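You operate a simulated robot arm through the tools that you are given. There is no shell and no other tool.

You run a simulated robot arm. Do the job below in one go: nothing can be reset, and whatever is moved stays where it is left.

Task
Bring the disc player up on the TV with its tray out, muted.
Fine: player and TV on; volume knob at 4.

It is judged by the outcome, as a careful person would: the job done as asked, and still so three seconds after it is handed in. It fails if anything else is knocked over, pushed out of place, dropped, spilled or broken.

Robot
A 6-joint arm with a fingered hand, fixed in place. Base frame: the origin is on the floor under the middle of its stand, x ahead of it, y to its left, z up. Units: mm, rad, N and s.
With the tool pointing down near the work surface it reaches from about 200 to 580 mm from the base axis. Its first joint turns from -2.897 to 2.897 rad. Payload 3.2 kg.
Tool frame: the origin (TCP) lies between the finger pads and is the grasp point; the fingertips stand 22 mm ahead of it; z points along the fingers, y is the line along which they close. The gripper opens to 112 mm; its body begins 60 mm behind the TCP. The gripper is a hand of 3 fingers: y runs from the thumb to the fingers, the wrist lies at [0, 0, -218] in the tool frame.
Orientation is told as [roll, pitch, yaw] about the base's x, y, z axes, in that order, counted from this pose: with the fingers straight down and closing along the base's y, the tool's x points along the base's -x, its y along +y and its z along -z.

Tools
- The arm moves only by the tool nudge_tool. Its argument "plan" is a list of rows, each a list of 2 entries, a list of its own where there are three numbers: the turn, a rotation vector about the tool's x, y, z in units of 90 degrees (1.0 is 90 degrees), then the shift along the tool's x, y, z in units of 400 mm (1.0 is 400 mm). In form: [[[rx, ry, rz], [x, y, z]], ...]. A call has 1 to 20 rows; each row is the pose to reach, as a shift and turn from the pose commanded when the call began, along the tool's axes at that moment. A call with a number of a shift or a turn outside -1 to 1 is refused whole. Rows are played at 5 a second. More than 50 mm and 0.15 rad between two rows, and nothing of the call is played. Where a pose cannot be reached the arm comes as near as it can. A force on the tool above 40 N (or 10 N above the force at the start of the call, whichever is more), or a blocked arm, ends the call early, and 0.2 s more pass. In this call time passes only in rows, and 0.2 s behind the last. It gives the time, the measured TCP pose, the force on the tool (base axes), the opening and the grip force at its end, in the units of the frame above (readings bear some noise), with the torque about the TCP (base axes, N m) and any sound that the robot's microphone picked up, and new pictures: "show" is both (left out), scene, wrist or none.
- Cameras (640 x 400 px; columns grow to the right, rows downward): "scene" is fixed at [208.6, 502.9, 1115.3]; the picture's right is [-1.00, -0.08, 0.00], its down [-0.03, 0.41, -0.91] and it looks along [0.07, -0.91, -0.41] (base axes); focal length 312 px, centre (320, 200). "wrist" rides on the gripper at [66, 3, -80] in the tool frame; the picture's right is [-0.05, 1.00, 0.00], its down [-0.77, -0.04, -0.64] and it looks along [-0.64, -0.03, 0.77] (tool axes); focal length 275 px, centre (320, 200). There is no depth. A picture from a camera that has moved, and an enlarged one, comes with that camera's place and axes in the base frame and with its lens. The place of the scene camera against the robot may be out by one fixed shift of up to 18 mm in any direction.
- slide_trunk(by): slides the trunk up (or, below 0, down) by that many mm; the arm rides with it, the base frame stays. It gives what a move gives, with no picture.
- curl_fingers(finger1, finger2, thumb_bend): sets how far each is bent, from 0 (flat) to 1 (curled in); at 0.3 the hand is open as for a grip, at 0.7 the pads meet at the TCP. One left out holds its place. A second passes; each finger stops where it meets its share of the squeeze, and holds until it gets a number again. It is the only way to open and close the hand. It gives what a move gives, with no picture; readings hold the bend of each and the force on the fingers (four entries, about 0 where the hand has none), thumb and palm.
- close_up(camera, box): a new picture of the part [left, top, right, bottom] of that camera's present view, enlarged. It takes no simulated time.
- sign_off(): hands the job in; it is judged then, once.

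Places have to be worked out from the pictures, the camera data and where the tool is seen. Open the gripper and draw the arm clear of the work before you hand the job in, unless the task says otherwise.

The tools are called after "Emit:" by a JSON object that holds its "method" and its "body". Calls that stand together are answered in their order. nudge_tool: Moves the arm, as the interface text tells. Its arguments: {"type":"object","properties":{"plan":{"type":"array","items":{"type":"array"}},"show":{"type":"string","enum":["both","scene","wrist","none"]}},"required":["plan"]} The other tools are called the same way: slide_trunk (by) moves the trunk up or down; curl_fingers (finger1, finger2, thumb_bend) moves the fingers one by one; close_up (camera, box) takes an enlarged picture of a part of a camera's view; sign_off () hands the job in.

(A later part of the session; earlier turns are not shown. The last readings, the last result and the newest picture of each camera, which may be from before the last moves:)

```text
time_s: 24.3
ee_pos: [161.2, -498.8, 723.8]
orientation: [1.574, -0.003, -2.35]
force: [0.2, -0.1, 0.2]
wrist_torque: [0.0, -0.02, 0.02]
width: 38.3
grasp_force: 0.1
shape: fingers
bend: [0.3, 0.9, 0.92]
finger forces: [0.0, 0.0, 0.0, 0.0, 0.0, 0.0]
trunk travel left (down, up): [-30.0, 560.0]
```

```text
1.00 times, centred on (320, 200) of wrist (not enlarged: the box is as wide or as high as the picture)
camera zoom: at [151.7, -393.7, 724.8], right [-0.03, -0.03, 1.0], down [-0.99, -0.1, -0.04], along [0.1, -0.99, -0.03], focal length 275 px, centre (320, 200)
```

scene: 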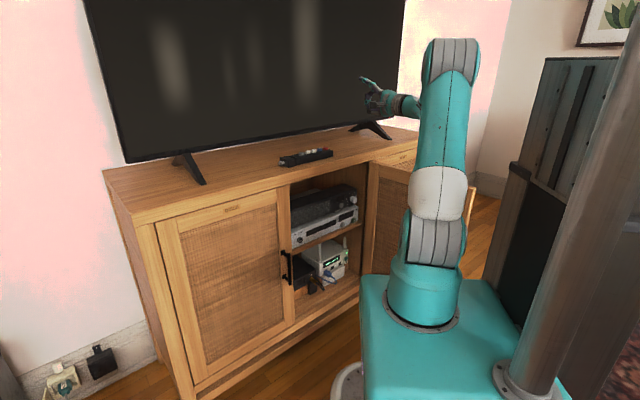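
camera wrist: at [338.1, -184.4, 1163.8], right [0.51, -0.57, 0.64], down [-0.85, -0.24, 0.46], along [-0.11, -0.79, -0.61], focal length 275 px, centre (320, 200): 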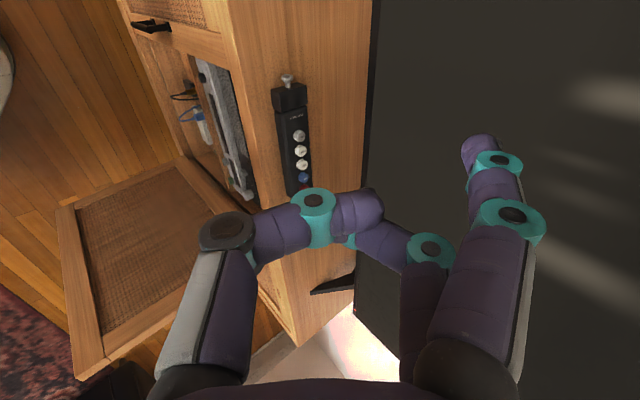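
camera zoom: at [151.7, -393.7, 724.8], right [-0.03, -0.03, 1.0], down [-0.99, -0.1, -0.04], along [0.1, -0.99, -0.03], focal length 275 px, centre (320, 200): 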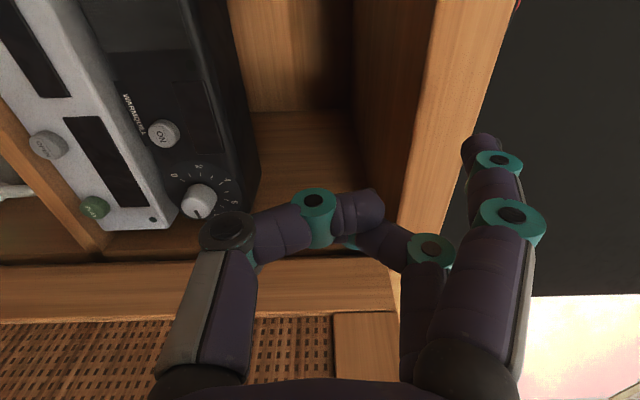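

The view now shows the dial beside the open door. I shape the hand to a moderate opening (0.5 on all fingers) to see the clear width for the knob.

Emit:
{"method": "curl_fingers", "body": {"finger1": 0.5, "finger2": 0.5, "thumb_bend": 0.5}}

Emit:
{"method": "nudge_tool", "body": {"plan": [[[0, -0.0555, 0], [-0.029, -0.073, 0.001]], [[0, -0.111, 0], [-0.058, -0.146, 0.002]], [[0, -0.1665, 0], [-0.087, -0.219, 0.003]], [[0, -0.222, 0], [-0.1165, -0.292, 0.005]]], "show": "both"}}

```text
time_s: 25.3
ee_pos: [161.8, -498.7, 723.4]
orientation: [1.574, -0.002, -2.349]
force: [-1.0, -0.6, -0.5]
wrist_torque: [0.0, -0.02, 0.01]
width: 55.2
grasp_force: 0.0
shape: fingers
bend: [0.5, 0.5, 0.5]
finger forces: [0.0, 0.1, 0.1, 0.1, 0.0, 0.0]
trunk travel left (down, up): [-30.0, 560.0]
```

```text
time_s: 26.3
ee_pos: [128.6, -533.2, 606.7]
orientation: [1.574, -0.001, -2.701]
force: [0.0, -0.6, 0.0]
wrist_torque: [-0.03, -0.02, -0.03]
width: 55.3
grasp_force: 0.1
shape: fingers
bend: [0.5, 0.5, 0.5]
finger forces: [0.0, 0.0, 0.0, 0.0, 0.0, 0.0]
trunk travel left (down, up): [-30.0, 560.0]
camera wrist: at [156.3, -431.2, 608.6], right [-0.04, -0.02, 1.0], down [-0.97, 0.24, -0.04], along [-0.24, -0.97, -0.03], focal length 275 px, centre (320, 200)
```

scene: 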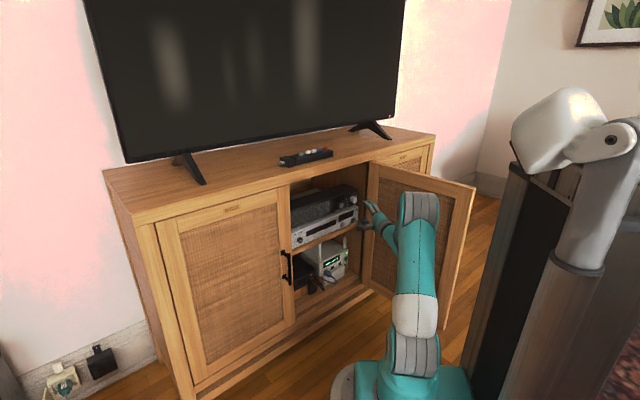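
wrist: 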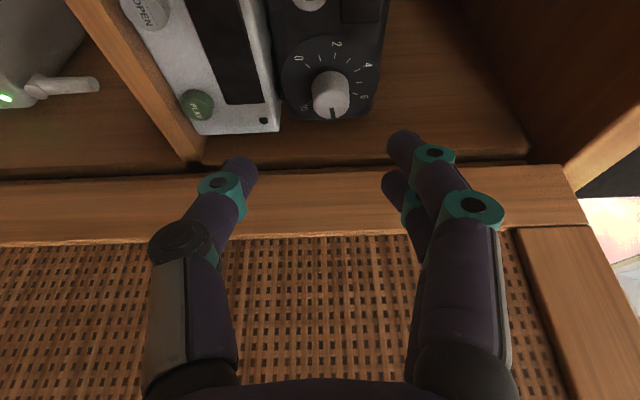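

Pre-grasp pose reached: the knob sits right ahead between thumb and fingers, with clearance to the frame. I zoom in to measure the knob's position relative to the hand.

Emit:
{"method": "close_up", "body": {"camera": "wrist", "box": [260, 20, 400, 130]}}

Emit:
{"method": "close_up", "body": {"camera": "wrist", "box": [180, 100, 480, 260]}}

Emit:
{"method": "close_up", "body": {"camera": "scene", "box": [320, 170, 400, 250]}}

```text
3.64 times, centred on (330, 75) of wrist
camera zoom: at [156.3, -431.2, 608.6], right [-0.04, -0.02, 1.0], down [-0.97, 0.24, -0.04], along [-0.24, -0.97, -0.03], focal length 1001 px, centre (284, 654)
```

zoom: 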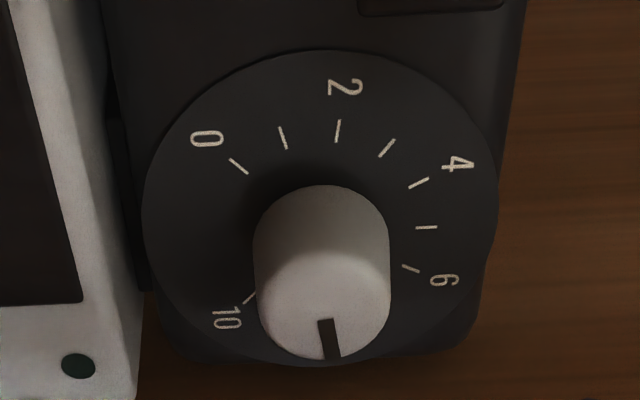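

```text
2.13 times, centred on (330, 180) of wrist
camera zoom: at [156.3, -431.2, 608.6], right [-0.04, -0.02, 1.0], down [-0.97, 0.24, -0.04], along [-0.24, -0.97, -0.03], focal length 587 px, centre (299, 243)
```

zoom: 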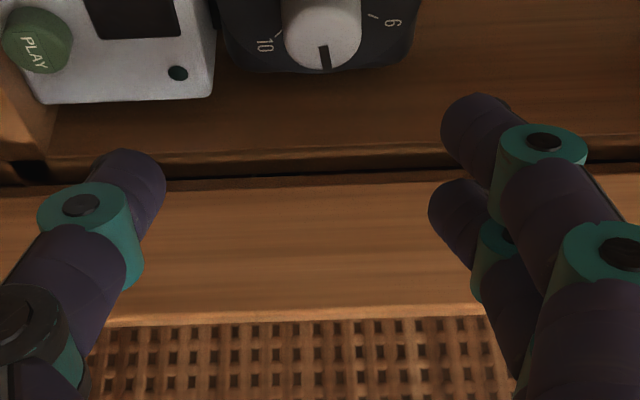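

```text
5.00 times, centred on (360, 210) of scene
camera zoom: at [208.6, 502.9, 1115.3], right [-1.0, -0.08, 0.0], down [-0.03, 0.41, -0.91], along [0.07, -0.91, -0.41], focal length 1561 px, centre (120, 150)
```

zoom: 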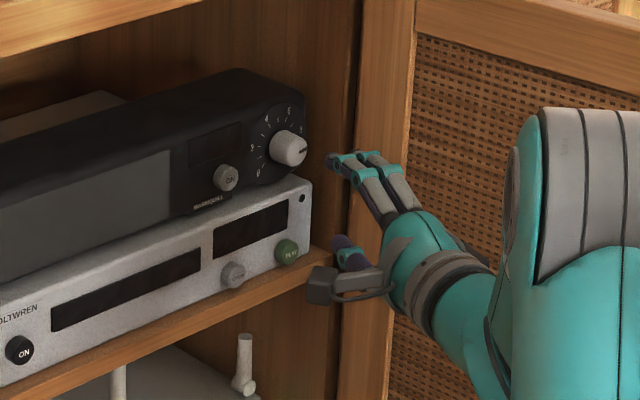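

The knob axis comes out at about e2≈−323, z≈611, front face e1≈563; the thumb tip is at y≈−34, which would graze the player's top edge. I close the thumb slightly (0.57), then advance 60 mm with a 4 mm rise.

Emit:
{"method": "curl_fingers", "body": {"finger1": 0.5, "finger2": 0.5, "thumb_bend": 0.57}}

Emit:
{"method": "nudge_tool", "body": {"plan": [[[0, 0, 0], [0, 0.005, 0.05]], [[0, 0, 0], [-0.001, 0.011, 0.1]], [[0, 0, 0], [-0.0015, 0.011, 0.15]]], "show": "both"}}

Emit:
{"method": "close_up", "body": {"camera": "wrist", "box": [180, 60, 480, 240]}}

Emit:
{"method": "close_up", "body": {"camera": "scene", "box": [330, 180, 380, 220]}}

```text
time_s: 27.3
ee_pos: [131.0, -533.3, 606.9]
orientation: [1.574, -0.002, -2.698]
force: [0.1, 0.4, 0.1]
wrist_torque: [0.0, 0.02, 0.0]
width: 47.2
grasp_force: 0.1
shape: fingers
bend: [0.5, 0.5, 0.56]
finger forces: [0.0, 0.1, 0.1, 0.0, 0.1, 0.0]
trunk travel left (down, up): [-30.0, 560.0]
```

```text
time_s: 28.1
ee_pos: [155.3, -588.3, 610.2]
orientation: [1.575, 0.0, -2.699]
force: [0.1, 0.7, 0.1]
wrist_torque: [0.01, 0.01, -0.05]
width: 47.3
grasp_force: 0.0
shape: fingers
bend: [0.5, 0.5, 0.56]
finger forces: [0.0, 0.0, 0.1, 0.0, 0.1, 0.0]
trunk travel left (down, up): [-30.0, 560.0]
camera wrist: at [180.9, -486.1, 613.3], right [-0.04, -0.02, 1.0], down [-0.97, 0.24, -0.04], along [-0.24, -0.97, -0.03], focal length 275 px, centre (320, 200)
```

scene: 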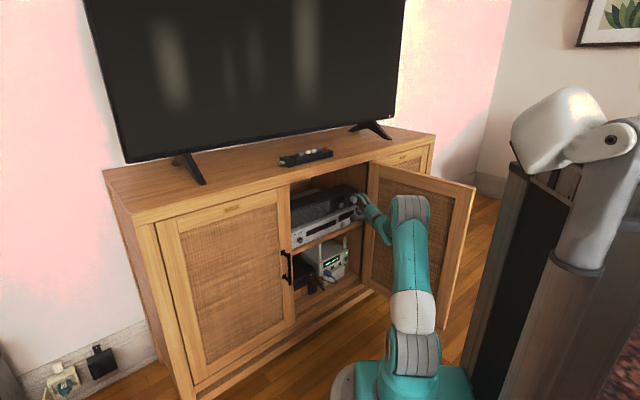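
wrist: 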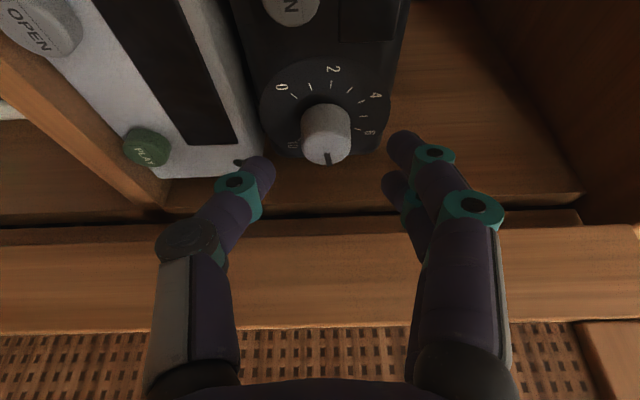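

```text
2.13 times, centred on (330, 150) of wrist
camera zoom: at [180.9, -486.1, 613.3], right [-0.04, -0.02, 1.0], down [-0.97, 0.24, -0.04], along [-0.24, -0.97, -0.03], focal length 587 px, centre (299, 307)
```

zoom: 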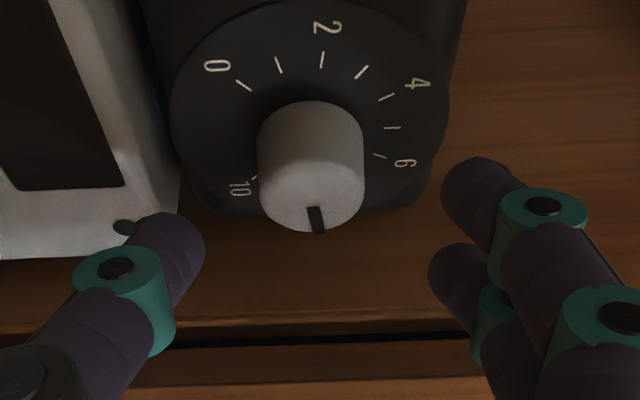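

```text
10.00 times, centred on (355, 200) of scene
camera zoom: at [208.6, 502.9, 1115.3], right [-1.0, -0.08, 0.0], down [-0.03, 0.41, -0.91], along [0.07, -0.91, -0.41], focal length 3122 px, centre (-30, 200)
```

zoom: 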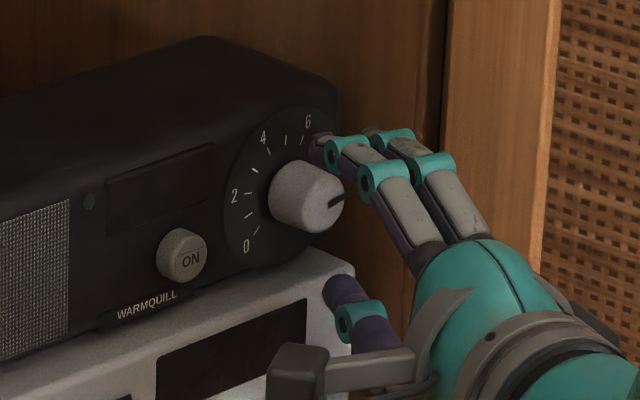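

The hand is coming in cleanly; the knob axis lies ~3 mm above and ~4 mm to the right of the tool axis. I advance the last 36 mm with those corrections.

Emit:
{"method": "nudge_tool", "body": {"plan": [[[0, 0, 0], [-0.01, 0.0075, 0.02]], [[0, 0, 0], [-0.011, 0.0075, 0.045]], [[0, 0, 0], [-0.011, 0.0075, 0.068]], [[0, 0, 0], [-0.011, 0.0075, 0.09]]], "show": "both"}}

Emit:
{"method": "close_up", "body": {"camera": "wrist", "box": [180, 60, 480, 240]}}

Emit:
{"method": "close_up", "body": {"camera": "scene", "box": [330, 180, 380, 220]}}

```text
time_s: 29.1
ee_pos: [165.2, -622.2, 613.8]
orientation: [1.573, -0.003, -2.699]
force: [-7.7, 16.9, -0.4]
wrist_torque: [-0.01, 0.03, 0.15]
width: 46.9
grasp_force: 9.2
shape: fingers
bend: [0.52, 0.5, 0.56]
finger forces: [7.6, 0.0, 0.0, 0.1, 9.8, 0.0]
trunk travel left (down, up): [-30.0, 560.0]
camera wrist: at [191.9, -519.8, 616.9], right [-0.04, -0.02, 1.0], down [-0.97, 0.24, -0.04], along [-0.24, -0.97, -0.03], focal length 275 px, centre (320, 200)
```

scene: 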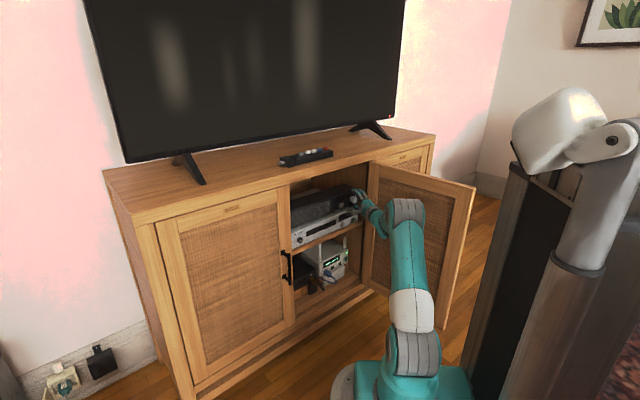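
wrist: 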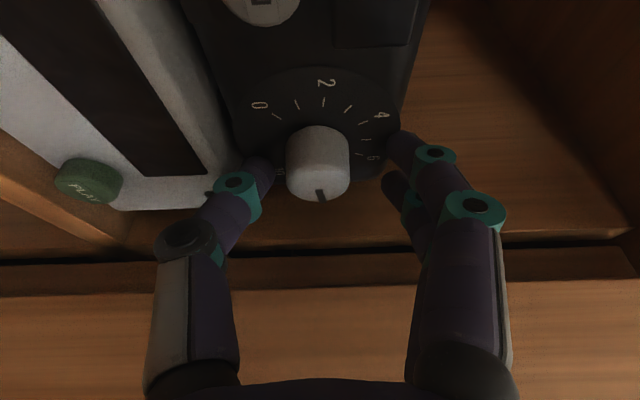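

```text
2.13 times, centred on (330, 150) of wrist
camera zoom: at [191.9, -519.8, 616.9], right [-0.04, -0.02, 1.0], down [-0.97, 0.24, -0.04], along [-0.24, -0.97, -0.03], focal length 587 px, centre (299, 307)
```

zoom: 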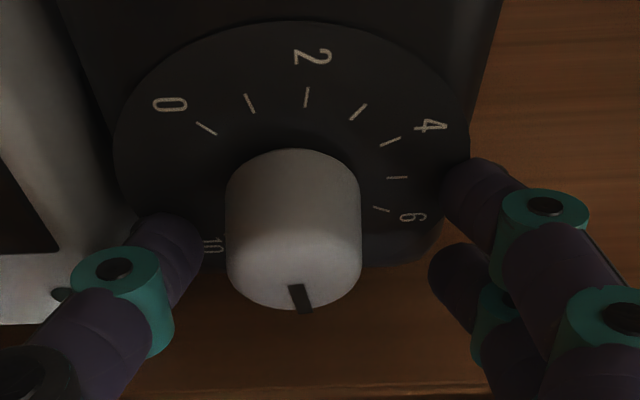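

```text
10.00 times, centred on (355, 200) of scene
camera zoom: at [208.6, 502.9, 1115.3], right [-1.0, -0.08, 0.0], down [-0.03, 0.41, -0.91], along [0.07, -0.91, -0.41], focal length 3122 px, centre (-30, 200)
```

zoom: 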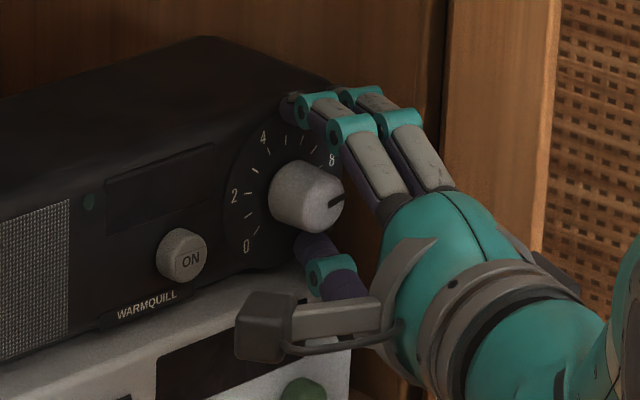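

Finger 1 and the thumb are lightly pressing the dial face (~18 N total), so I am at full depth and the knob is centred within ~1 mm. I back off 6 mm along the knob axis and, still open, swing the hand 24° clockwise about the knob to prepare a longer turning stroke.

Emit:
{"method": "nudge_tool", "body": {"plan": [[[0, 0, 0], [-0.005, 0, -0.014]], [[0.0306, 0, 0.0835], [-0.005, 0, -0.014]], [[0.0611, 0, 0.1669], [-0.005, 0, -0.014]], [[0.0917, 0, 0.2504], [-0.005, 0, -0.014]]], "show": "both"}}

Emit:
{"method": "close_up", "body": {"camera": "wrist", "box": [180, 60, 480, 240]}}

Emit:
{"method": "close_up", "body": {"camera": "scene", "box": [330, 180, 380, 220]}}

```text
time_s: 30.1
ee_pos: [162.1, -618.0, 614.2]
orientation: [1.423, 0.394, -2.726]
force: [-0.4, -0.1, 0.6]
wrist_torque: [0.03, -0.01, -0.02]
width: 46.6
grasp_force: 0.0
shape: fingers
bend: [0.5, 0.5, 0.56]
finger forces: [0.0, 0.0, 0.1, 0.0, 0.0, 0.1]
trunk travel left (down, up): [-30.0, 560.0]
camera wrist: at [182.5, -522.3, 652.7], right [-0.33, -0.31, 0.89], down [-0.93, 0.28, -0.24], along [-0.18, -0.91, -0.38], focal length 275 px, centre (320, 200)
```

scene: 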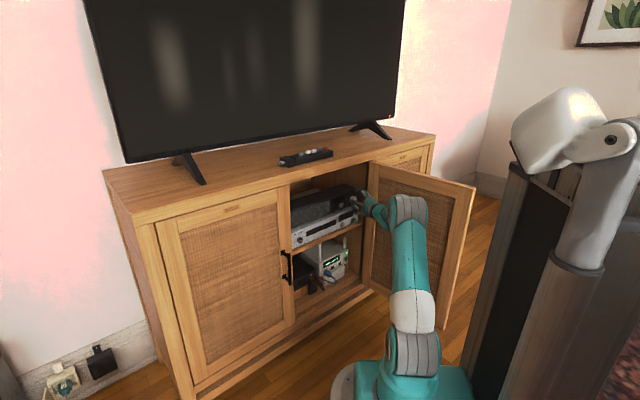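
wrist: 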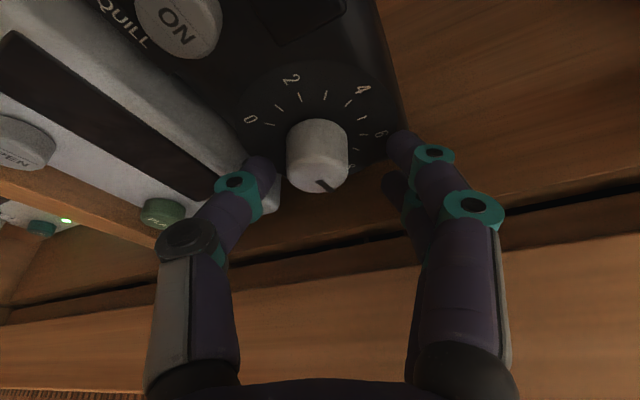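

```text
2.13 times, centred on (330, 150) of wrist
camera zoom: at [182.5, -522.3, 652.7], right [-0.33, -0.31, 0.89], down [-0.93, 0.28, -0.24], along [-0.18, -0.91, -0.38], focal length 587 px, centre (299, 307)
```

zoom: 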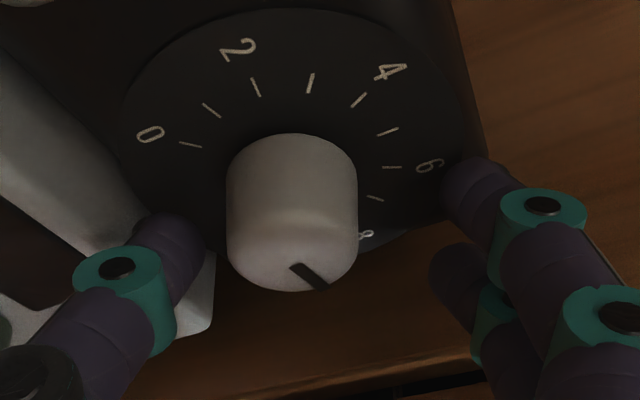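

```text
10.00 times, centred on (355, 200) of scene
camera zoom: at [208.6, 502.9, 1115.3], right [-1.0, -0.08, 0.0], down [-0.03, 0.41, -0.91], along [0.07, -0.91, -0.41], focal length 3122 px, centre (-30, 200)
```

zoom: 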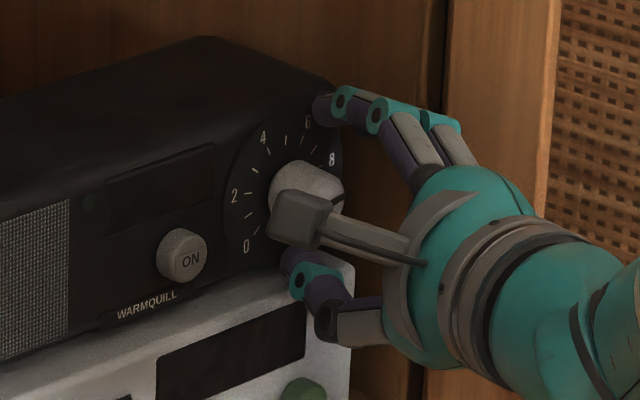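

No contact now and the knob is between the fingers. I close the hand on the knob.

Emit:
{"method": "curl_fingers", "body": {"finger1": 0.7, "finger2": 0.7, "thumb_bend": 0.7}}

Emit:
{"method": "close_up", "body": {"camera": "wrist", "box": [180, 60, 480, 240]}}

```text
time_s: 31.1
ee_pos: [163.1, -618.2, 614.4]
orientation: [1.422, 0.39, -2.727]
force: [0.7, -1.9, -3.8]
wrist_torque: [0.02, 0.02, -0.04]
width: 20.2
grasp_force: 6.0
shape: fingers
bend: [0.63, 0.69, 0.66]
finger forces: [4.0, 0.2, 0.0, 0.0, 7.3, 0.0]
trunk travel left (down, up): [-30.0, 560.0]
```

```text
2.13 times, centred on (330, 150) of wrist
camera zoom: at [182.5, -522.5, 652.2], right [-0.32, -0.3, 0.9], down [-0.93, 0.28, -0.24], along [-0.18, -0.91, -0.38], focal length 587 px, centre (299, 307)
```

zoom: 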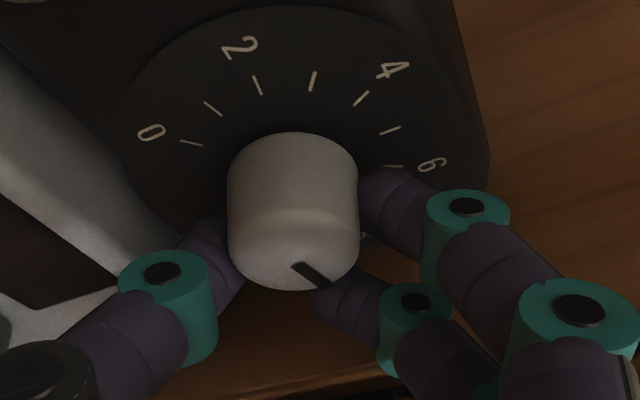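

Finger 1 and the thumb pinch the knob (~6 N); finger 2 just passes beside it. I try an 18° counter-clockwise turn about the knob axis and check that the knob follows.

Emit:
{"method": "nudge_tool", "body": {"plan": [[[-0.0229, 0, -0.0626], [0, 0, 0]], [[-0.0459, 0, -0.1252], [0, 0, 0]], [[-0.0688, 0, -0.1878], [0, 0, 0]]], "show": "wrist"}}

Emit:
{"method": "close_up", "body": {"camera": "wrist", "box": [180, 60, 480, 240]}}

```text
time_s: 31.9
ee_pos: [161.3, -618.8, 613.4]
orientation: [1.538, 0.095, -2.701]
force: [0.2, -3.6, 0.2]
wrist_torque: [0.0, -0.02, -0.07]
width: 19.8
grasp_force: 5.8
shape: fingers
bend: [0.63, 0.69, 0.66]
finger forces: [5.4, 0.8, 0.0, 0.1, 5.9, 0.1]
trunk travel left (down, up): [-30.0, 560.0]
camera wrist: at [188.2, -516.6, 625.2], right [-0.12, -0.09, 0.99], down [-0.96, 0.25, -0.09], along [-0.24, -0.96, -0.11], focal length 275 px, centre (320, 200)
```

wrist: 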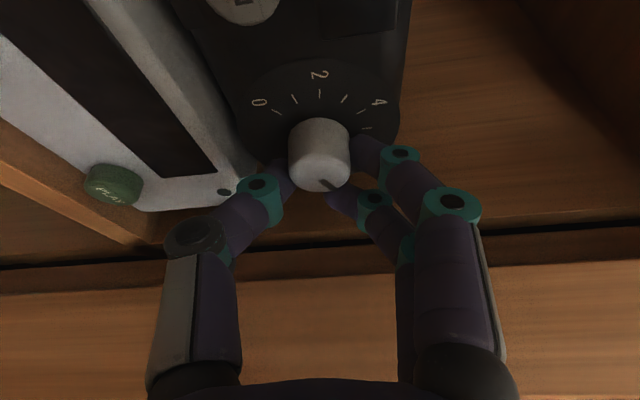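

```text
2.13 times, centred on (330, 150) of wrist
camera zoom: at [188.2, -516.6, 625.2], right [-0.12, -0.09, 0.99], down [-0.96, 0.25, -0.09], along [-0.24, -0.96, -0.11], focal length 587 px, centre (299, 307)
```

zoom: 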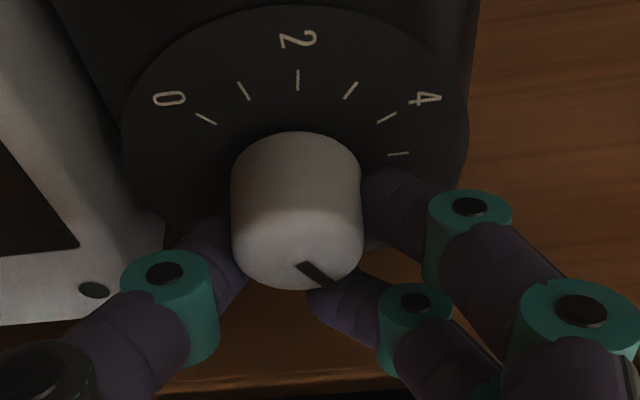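

The pointer kept its angle relative to the hand while the dial moved, so the knob turns with the grip. I continue another 36° counter-clockwise.

Emit:
{"method": "nudge_tool", "body": {"plan": [[[-0.0275, 0, -0.0751], [0, 0, 0]], [[-0.055, 0, -0.1502], [0, 0, 0]], [[-0.0826, 0, -0.2254], [0, 0, 0]], [[-0.1101, 0, -0.3005], [0, 0, 0]], [[-0.1376, 0, -0.3756], [0, 0, 0]]], "show": "both"}}

Emit:
{"method": "close_up", "body": {"camera": "wrist", "box": [180, 60, 480, 240]}}

Emit:
{"method": "close_up", "body": {"camera": "scene", "box": [330, 180, 380, 220]}}

```text
time_s: 33.1
ee_pos: [162.6, -617.9, 614.6]
orientation: [1.773, -0.49, -2.75]
force: [-1.3, -2.6, 2.2]
wrist_torque: [-0.07, -0.07, -0.04]
width: 20.0
grasp_force: 6.8
shape: fingers
bend: [0.62, 0.69, 0.67]
finger forces: [5.9, 1.2, 0.0, 0.0, 5.6, 0.0]
trunk travel left (down, up): [-30.0, 560.0]
camera wrist: at [181.4, -523.7, 571.1], right [0.31, 0.35, 0.88], down [-0.93, 0.28, 0.22], along [-0.17, -0.9, 0.41], focal length 275 px, centre (320, 200)
```

scene: 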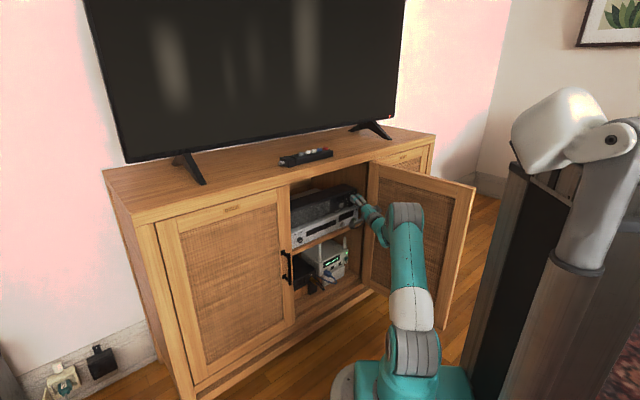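
wrist: 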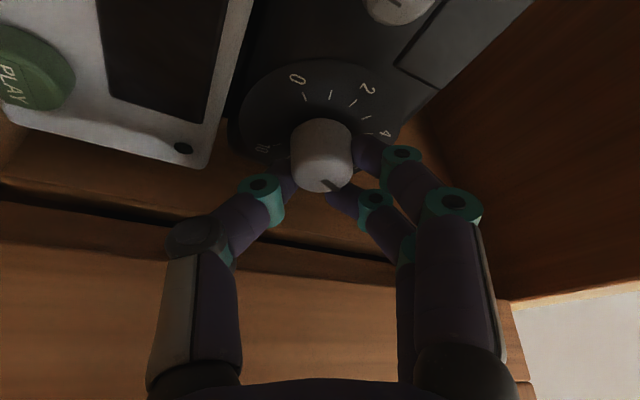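

```text
2.13 times, centred on (330, 150) of wrist
camera zoom: at [181.4, -523.7, 571.1], right [0.31, 0.35, 0.88], down [-0.93, 0.28, 0.22], along [-0.17, -0.9, 0.41], focal length 587 px, centre (299, 307)
```

zoom: 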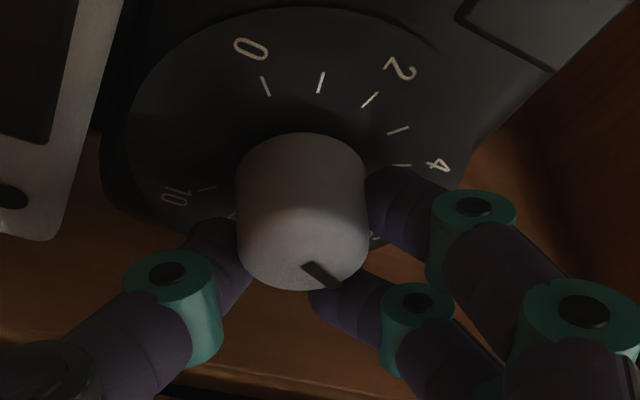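

```text
10.00 times, centred on (355, 200) of scene
camera zoom: at [208.6, 502.9, 1115.3], right [-1.0, -0.08, 0.0], down [-0.03, 0.41, -0.91], along [0.07, -0.91, -0.41], focal length 3122 px, centre (-30, 200)
```

zoom: 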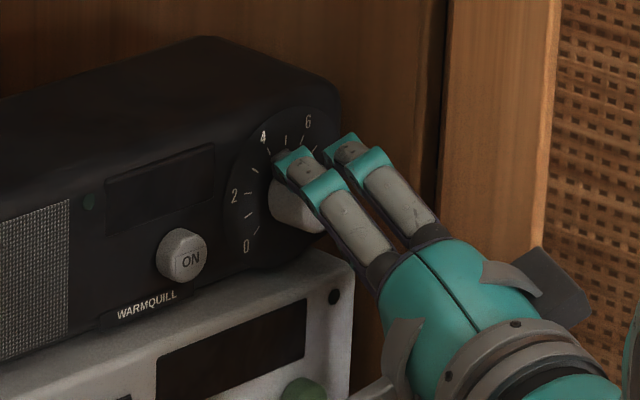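

The knob has followed to about 6. I open the fingers just clear of it and swing back 54° for a second stroke.

Emit:
{"method": "curl_fingers", "body": {"finger1": 0.5, "finger2": 0.5, "thumb_bend": 0.57}}

Emit:
{"method": "nudge_tool", "body": {"plan": [[[0.0295, 0, 0.0805], [0, 0, 0]], [[0.059, 0, 0.161], [0, 0, 0]], [[0.0885, 0, 0.2415], [0, 0, 0]], [[0.118, 0, 0.322], [0, 0, 0]], [[0.1474, 0, 0.4024], [0, 0, 0]], [[0.1769, 0, 0.4829], [0, 0, 0]], [[0.2064, 0, 0.5634], [0, 0, 0]]], "show": "wrist"}}

Emit:
{"method": "close_up", "body": {"camera": "wrist", "box": [180, 60, 480, 240]}}

Emit:
{"method": "close_up", "body": {"camera": "scene", "box": [330, 180, 380, 220]}}

```text
time_s: 34.1
ee_pos: [162.2, -618.8, 613.0]
orientation: [1.771, -0.488, -2.749]
force: [-0.3, 0.5, 0.0]
wrist_torque: [-0.01, 0.0, -0.01]
width: 46.1
grasp_force: 0.1
shape: fingers
bend: [0.5, 0.5, 0.56]
finger forces: [0.0, 0.0, 0.0, 0.1, 0.0, 0.1]
trunk travel left (down, up): [-30.0, 560.0]
```

```text
time_s: 35.7
ee_pos: [162.8, -617.9, 613.3]
orientation: [1.422, 0.392, -2.726]
force: [-0.1, -0.3, -0.6]
wrist_torque: [0.02, -0.02, -0.01]
width: 46.0
grasp_force: 0.1
shape: fingers
bend: [0.5, 0.5, 0.56]
finger forces: [0.1, 0.0, 0.0, 0.1, 0.0, 0.1]
trunk travel left (down, up): [-30.0, 560.0]
camera wrist: at [183.0, -522.0, 652.5], right [-0.33, -0.31, 0.89], down [-0.93, 0.28, -0.24], along [-0.18, -0.91, -0.38], focal length 275 px, centre (320, 200)
```

wrist: 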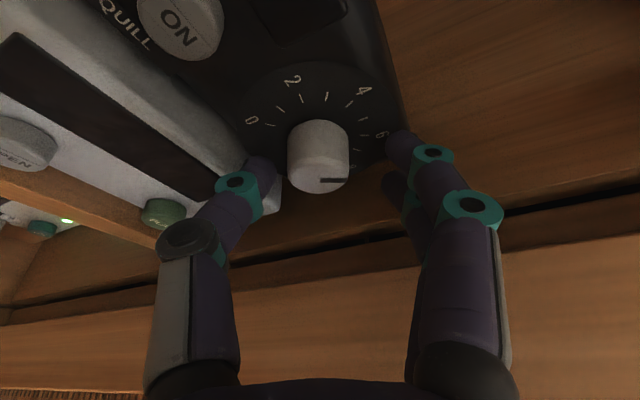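

```text
2.13 times, centred on (330, 150) of wrist
camera zoom: at [183.0, -522.0, 652.5], right [-0.33, -0.31, 0.89], down [-0.93, 0.28, -0.24], along [-0.18, -0.91, -0.38], focal length 587 px, centre (299, 307)
```

zoom: 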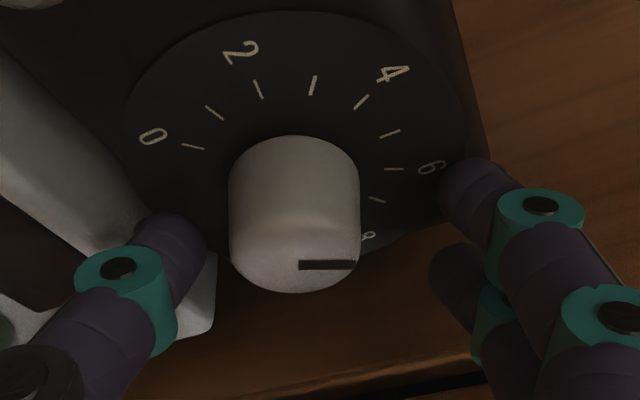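

```text
10.00 times, centred on (355, 200) of scene
camera zoom: at [208.6, 502.9, 1115.3], right [-1.0, -0.08, 0.0], down [-0.03, 0.41, -0.91], along [0.07, -0.91, -0.41], focal length 3122 px, centre (-30, 200)
```

zoom: 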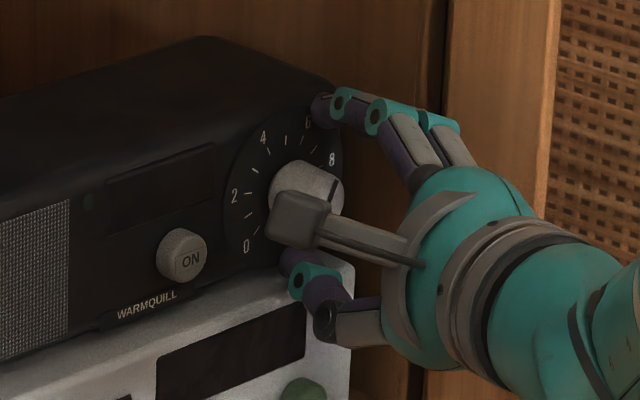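

The pointer is now parallel to the 6 tick. I grip again for the second 54° stroke.

Emit:
{"method": "curl_fingers", "body": {"finger1": 0.7, "finger2": 0.7, "thumb_bend": 0.7}}

Emit:
{"method": "nudge_tool", "body": {"plan": [[[-0.0295, 0, -0.0805], [0, 0, 0]], [[-0.059, 0, -0.161], [0, 0, 0]], [[-0.0885, 0, -0.2415], [0, 0, 0]], [[-0.118, 0, -0.322], [0, 0, 0]], [[-0.1474, 0, -0.4024], [0, 0, 0]], [[-0.1769, 0, -0.4829], [0, 0, 0]], [[-0.2064, 0, -0.5634], [0, 0, 0]]], "show": "wrist"}}

Emit:
{"method": "close_up", "body": {"camera": "wrist", "box": [180, 60, 480, 240]}}

```text
time_s: 36.7
ee_pos: [163.5, -617.4, 612.7]
orientation: [1.423, 0.389, -2.726]
force: [0.6, -3.2, -3.2]
wrist_torque: [0.02, 0.04, -0.03]
width: 20.1
grasp_force: 5.6
shape: fingers
bend: [0.63, 0.69, 0.66]
finger forces: [4.3, 0.6, 0.0, 0.1, 7.1, 0.0]
trunk travel left (down, up): [-30.0, 560.0]
```

```text
time_s: 38.3
ee_pos: [162.1, -617.5, 613.3]
orientation: [1.774, -0.493, -2.75]
force: [-1.8, -1.8, 3.3]
wrist_torque: [-0.06, -0.09, 0.0]
width: 20.0
grasp_force: 6.5
shape: fingers
bend: [0.62, 0.69, 0.67]
finger forces: [6.0, 1.7, 0.0, 0.0, 5.8, 0.0]
trunk travel left (down, up): [-30.0, 560.0]
camera wrist: at [181.9, -524.0, 570.7], right [0.31, 0.35, 0.88], down [-0.93, 0.28, 0.22], along [-0.17, -0.9, 0.41], focal length 275 px, centre (320, 200)
```

wrist: 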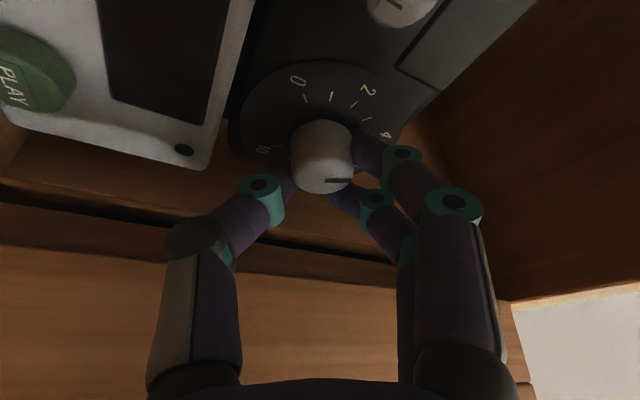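

```text
2.13 times, centred on (330, 150) of wrist
camera zoom: at [181.9, -524.0, 570.7], right [0.31, 0.35, 0.88], down [-0.93, 0.28, 0.22], along [-0.17, -0.9, 0.41], focal length 587 px, centre (299, 307)
```

zoom: 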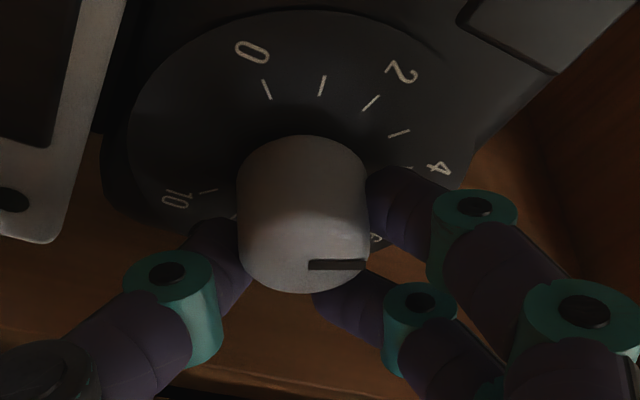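

The pointer is now parallel to the 4 tick. I open the fingers and withdraw straight out along the knob axis to check it.

Emit:
{"method": "curl_fingers", "body": {"finger1": 0.5, "finger2": 0.5, "thumb_bend": 0.57}}

Emit:
{"method": "nudge_tool", "body": {"plan": [[[0, 0, 0], [-0.02, 0, -0.055]], [[0, 0, 0], [-0.04, 0, -0.11]], [[0, 0, 0], [-0.06, 0, -0.164]], [[0, 0, 0], [-0.086, 0, -0.235]], [[0.0287, 0, 0.0783], [-0.086, 0, -0.235]], [[0.0574, 0, 0.1565], [-0.086, 0, -0.235]], [[0.086, 0, 0.2348], [-0.086, 0, -0.235]], [[0.1147, 0, 0.313], [-0.086, 0, -0.235]]], "show": "wrist"}}

Emit:
{"method": "close_up", "body": {"camera": "wrist", "box": [260, 20, 400, 130]}}

Emit:
{"method": "close_up", "body": {"camera": "scene", "box": [330, 180, 370, 210]}}

```text
time_s: 39.3
ee_pos: [163.3, -618.6, 612.5]
orientation: [1.772, -0.486, -2.748]
force: [-0.4, 0.1, -1.6]
wrist_torque: [0.03, -0.02, -0.01]
width: 45.8
grasp_force: 0.0
shape: fingers
bend: [0.5, 0.5, 0.56]
finger forces: [0.0, 0.0, 0.0, 0.0, 0.0, 0.0]
trunk travel left (down, up): [-30.0, 560.0]
```

```text
time_s: 41.1
ee_pos: [90.9, -548.8, 612.3]
orientation: [1.573, 0.002, -2.698]
force: [0.3, 1.2, 1.3]
wrist_torque: [-0.01, -0.04, 0.04]
width: 46.2
grasp_force: 0.0
shape: fingers
bend: [0.5, 0.5, 0.56]
finger forces: [0.0, 0.1, 0.1, 0.0, 0.1, 0.0]
trunk travel left (down, up): [-30.0, 560.0]
camera wrist: at [118.2, -446.0, 616.0], right [-0.04, -0.02, 1.0], down [-0.97, 0.24, -0.04], along [-0.24, -0.97, -0.03], focal length 275 px, centre (320, 200)
```

wrist: 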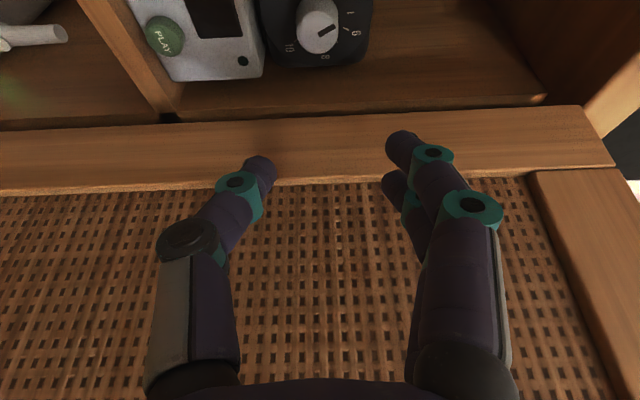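

```text
3.64 times, centred on (330, 75) of wrist
camera zoom: at [118.2, -446.0, 616.0], right [-0.04, -0.02, 1.0], down [-0.97, 0.24, -0.04], along [-0.24, -0.97, -0.03], focal length 1001 px, centre (284, 654)
```

zoom: 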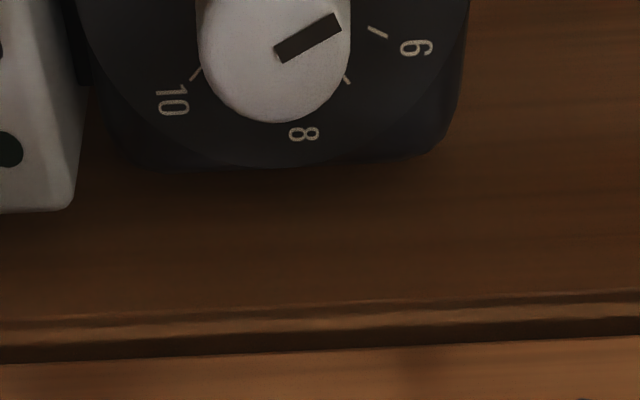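

```text
13.33 times, centred on (350, 195) of scene
camera zoom: at [208.6, 502.9, 1115.3], right [-1.0, -0.08, 0.0], down [-0.03, 0.41, -0.91], along [0.07, -0.91, -0.41], focal length 4163 px, centre (-80, 267)
```

zoom: 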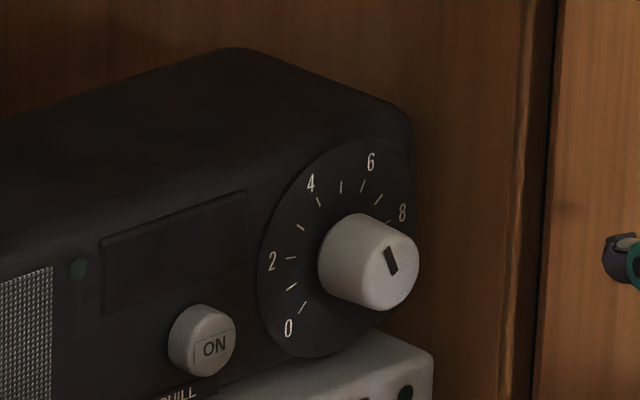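

The dial reads right around 4. I zoom tighter to verify the pointer against the 4 tick.

Emit:
{"method": "close_up", "body": {"camera": "scene", "box": [342, 188, 360, 204]}}

```text
16.00 times, centred on (351, 196) of scene
camera zoom: at [208.6, 502.9, 1115.3], right [-1.0, -0.08, 0.0], down [-0.03, 0.41, -0.91], along [0.07, -0.91, -0.41], focal length 4996 px, centre (-176, 264)
```

zoom: 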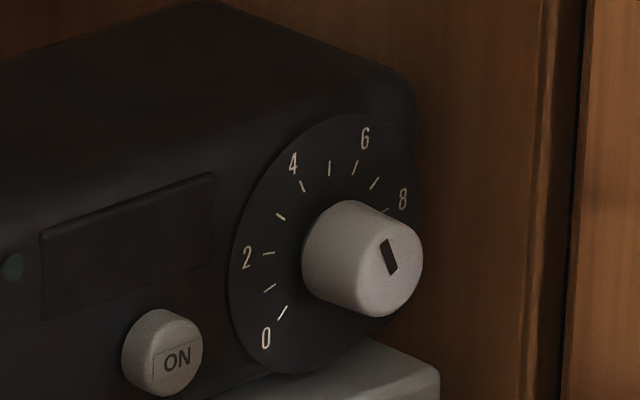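

The dial reads 4 within reading accuracy (26–28° left of top). Next the player's ON button: I point finger 1 (others curled) and move left and down to about 60 mm in front of that button, removing the 20° tilt.

Emit:
{"method": "curl_fingers", "body": {"finger1": 0.5, "finger2": 1.0, "thumb_bend": 1.0}}

Emit:
{"method": "nudge_tool", "body": {"plan": [[[0, 0.02, 0], [0.08, -0.034, -0.025]], [[0, 0.05, 0], [0.16, -0.068, -0.045]], [[0, 0.08, 0], [0.24, -0.102, -0.065]], [[0, 0.11, 0], [0.32, -0.136, -0.085]], [[0, 0.14, 0], [0.4, -0.17, -0.105]], [[0, 0.17, 0], [0.48, -0.204, -0.125]], [[0, 0.2, 0], [0.56, -0.238, -0.145]], [[0, 0.222, 0], [0.65, -0.2725, -0.165]]], "show": "both"}}

Emit:
{"method": "close_up", "body": {"camera": "wrist", "box": [160, 0, 480, 200]}}

Emit:
{"method": "close_up", "body": {"camera": "scene", "box": [280, 180, 370, 260]}}

```text
time_s: 42.1
ee_pos: [91.5, -549.1, 613.7]
orientation: [1.575, -0.001, -2.698]
force: [0.0, 0.8, 0.9]
wrist_torque: [-0.01, -0.01, 0.0]
width: 19.6
grasp_force: 0.1
shape: fingers
bend: [0.5, 0.89, 0.93]
finger forces: [0.0, 0.0, 0.0, 0.0, 0.1, 0.0]
trunk travel left (down, up): [-30.0, 560.0]
```

```text
time_s: 43.9
ee_pos: [297.1, -378.6, 503.9]
orientation: [1.574, -0.002, -2.35]
force: [0.1, -1.4, -0.2]
wrist_torque: [0.02, -0.01, 0.02]
width: 19.8
grasp_force: 0.0
shape: fingers
bend: [0.5, 0.89, 0.93]
finger forces: [0.1, 0.0, 0.1, 0.1, 0.0, 0.0]
trunk travel left (down, up): [-30.0, 560.0]
camera wrist: at [287.5, -272.6, 506.3], right [-0.03, -0.03, 1.0], down [-0.99, -0.1, -0.04], along [0.1, -0.99, -0.03], focal length 275 px, centre (320, 200)
```

scene: 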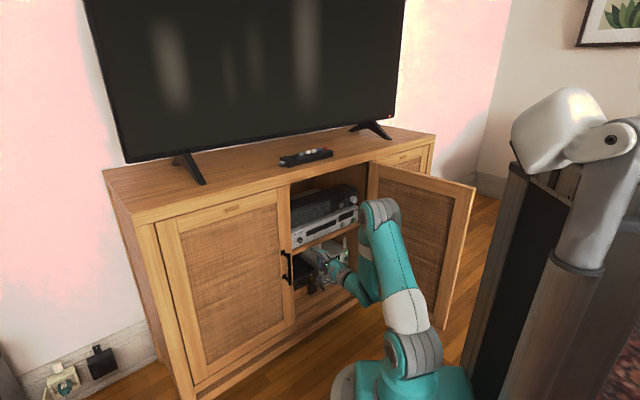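
wrist: 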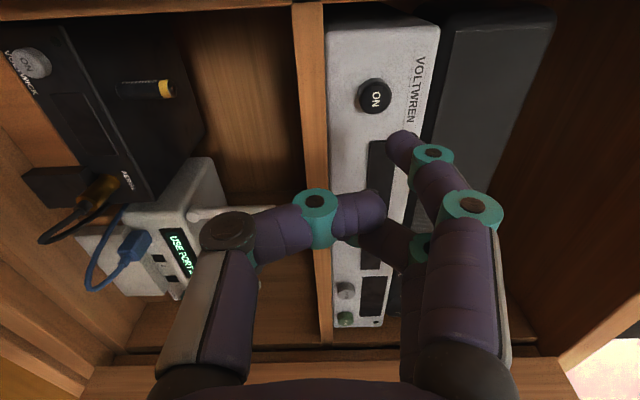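

```text
2.00 times, centred on (320, 100) of wrist
camera zoom: at [287.5, -272.6, 506.3], right [-0.03, -0.03, 1.0], down [-0.99, -0.1, -0.04], along [0.1, -0.99, -0.03], focal length 551 px, centre (320, 400)
```

zoom: 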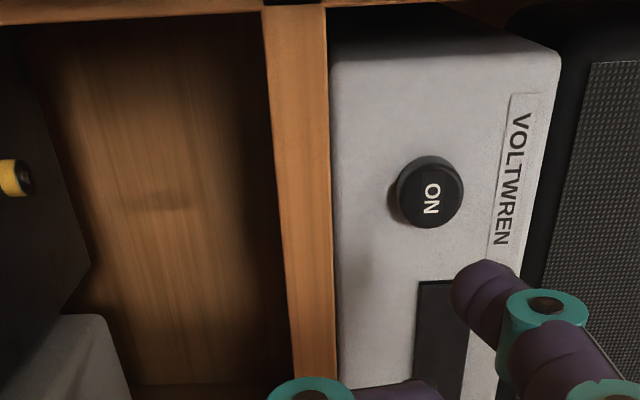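

```text
5.00 times, centred on (325, 220) of scene
camera zoom: at [208.6, 502.9, 1115.3], right [-1.0, -0.08, 0.0], down [-0.03, 0.41, -0.91], along [0.07, -0.91, -0.41], focal length 1561 px, centre (295, 100)
```

zoom: 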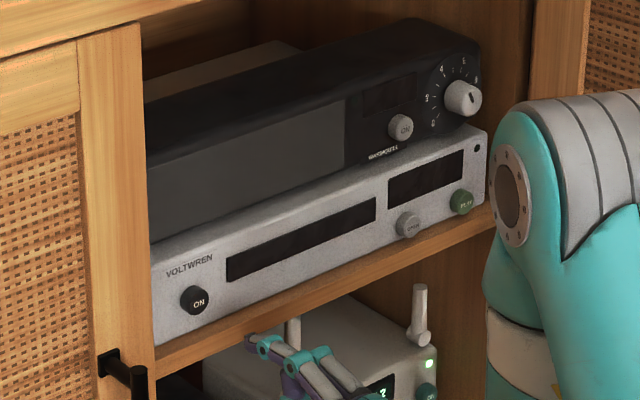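

Finger 1's tip (10.5, 33) lines up with the ON button (8, 33) in the tool frame, with about 57 mm to go. I advance 48 mm with a 2 mm shift right and check.

Emit:
{"method": "nudge_tool", "body": {"plan": [[[0, 0, 0], [-0.005, 0, 0.04]], [[0, 0, 0], [-0.006, 0, 0.08]], [[0, 0, 0], [-0.006, 0, 0.12]]], "show": "wrist"}}

Emit:
{"method": "close_up", "body": {"camera": "wrist", "box": [260, 40, 500, 190]}}

Emit:
{"method": "close_up", "body": {"camera": "scene", "box": [285, 215, 335, 255]}}

```text
time_s: 44.7
ee_pos: [330.2, -411.6, 503.4]
orientation: [1.575, -0.002, -2.349]
force: [-0.5, 0.1, -0.2]
wrist_torque: [-0.01, 0.0, -0.04]
width: 20.4
grasp_force: 0.0
shape: fingers
bend: [0.5, 0.89, 0.93]
finger forces: [0.1, 0.0, 0.1, 0.1, 0.1, 0.1]
trunk travel left (down, up): [-30.0, 560.0]
camera wrist: at [320.3, -306.9, 506.0], right [-0.03, -0.03, 1.0], down [-0.99, -0.1, -0.04], along [0.1, -0.99, -0.03], focal length 275 px, centre (320, 200)
```

wrist: 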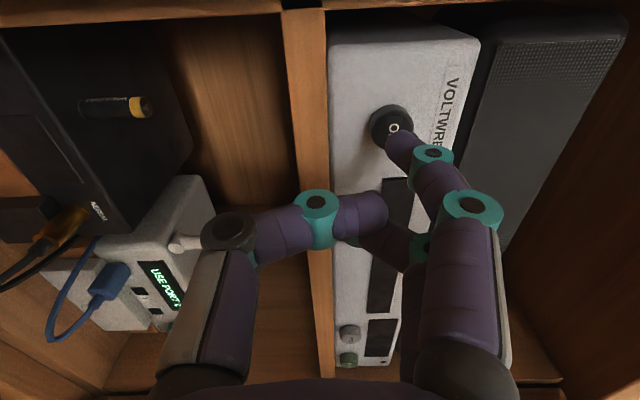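

```text
2.67 times, centred on (380, 115) of wrist
camera zoom: at [320.3, -306.9, 506.0], right [-0.03, -0.03, 1.0], down [-0.99, -0.1, -0.04], along [0.1, -0.99, -0.03], focal length 734 px, centre (160, 427)
```

zoom: 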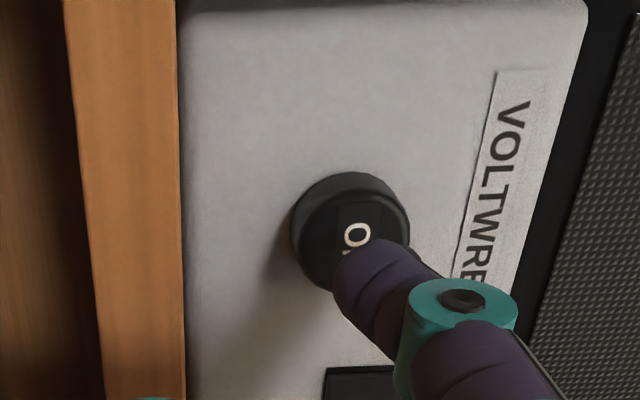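

```text
10.00 times, centred on (310, 235) of scene
camera zoom: at [208.6, 502.9, 1115.3], right [-1.0, -0.08, 0.0], down [-0.03, 0.41, -0.91], along [0.07, -0.91, -0.41], focal length 3122 px, centre (420, -150)
```

zoom: 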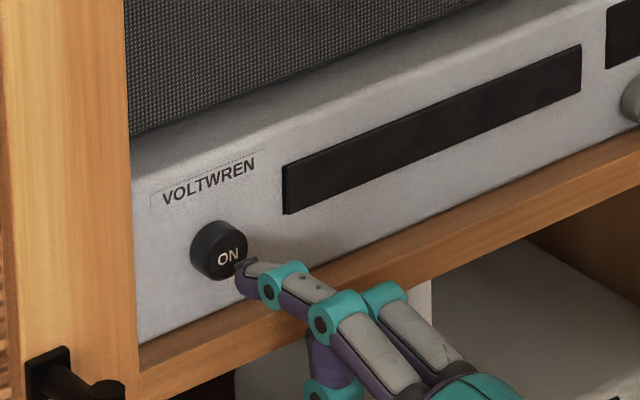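

The tip is ~11 mm from the button and about 3 mm right of its centre. I correct by 3 mm left... i.e. −3 mm in tool x, +1 mm up, and press in by 15 mm.

Emit:
{"method": "nudge_tool", "body": {"plan": [[[0, 0, 0], [-0.007, 0.0025, 0.01]], [[0, 0, 0], [-0.007, 0.0025, 0.02]], [[0, 0, 0], [-0.007, 0.0025, 0.03]], [[0, 0, 0], [-0.007, 0.0025, 0.0375]]], "show": "scene"}}

Emit:
{"method": "close_up", "body": {"camera": "scene", "box": [285, 190, 365, 255]}}

Emit:
{"method": "close_up", "body": {"camera": "wrist", "box": [260, 40, 500, 190]}}

```text
time_s: 45.7
ee_pos: [337.2, -424.4, 503.8]
orientation: [1.574, -0.003, -2.347]
force: [-3.9, 5.8, -0.7]
wrist_torque: [-0.2, -0.12, 0.11]
width: 22.2
grasp_force: 2.9
shape: fingers
bend: [0.51, 0.91, 0.96]
finger forces: [6.6, 0.0, 0.1, 0.0, 0.1, 0.0]
trunk travel left (down, up): [-30.0, 560.0]
heard: click
```

scene: 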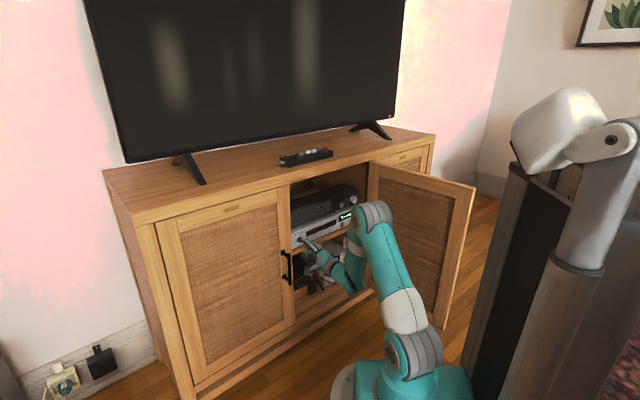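

```text
6.15 times, centred on (325, 222) of scene
camera zoom: at [208.6, 502.9, 1115.3], right [-1.0, -0.08, 0.0], down [-0.03, 0.41, -0.91], along [0.07, -0.91, -0.41], focal length 1921 px, centre (289, 62)
```

zoom: 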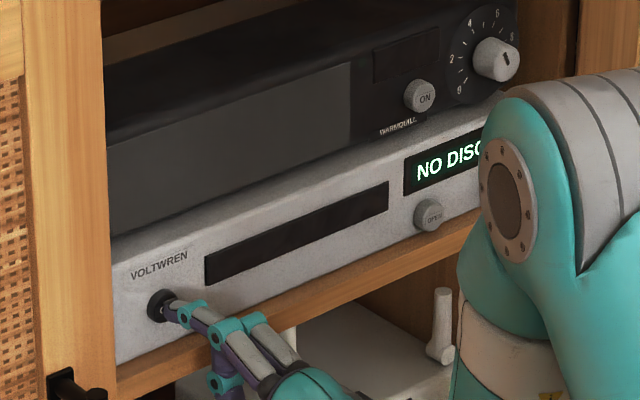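

```text
2.67 times, centred on (380, 115) of wrist
camera zoom: at [328.8, -319.7, 507.2], right [-0.03, -0.03, 1.0], down [-0.99, -0.1, -0.04], along [0.1, -0.99, -0.03], focal length 734 px, centre (160, 427)
```

zoom: 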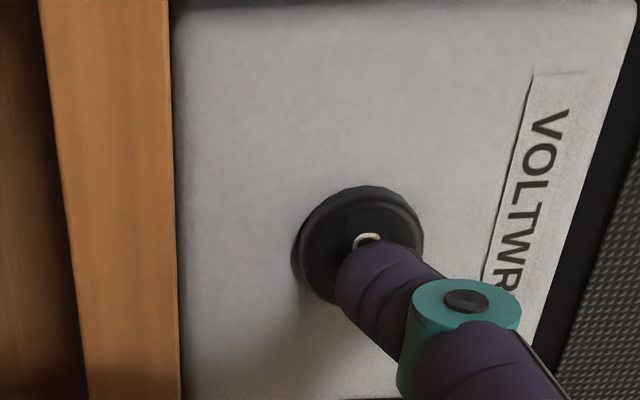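

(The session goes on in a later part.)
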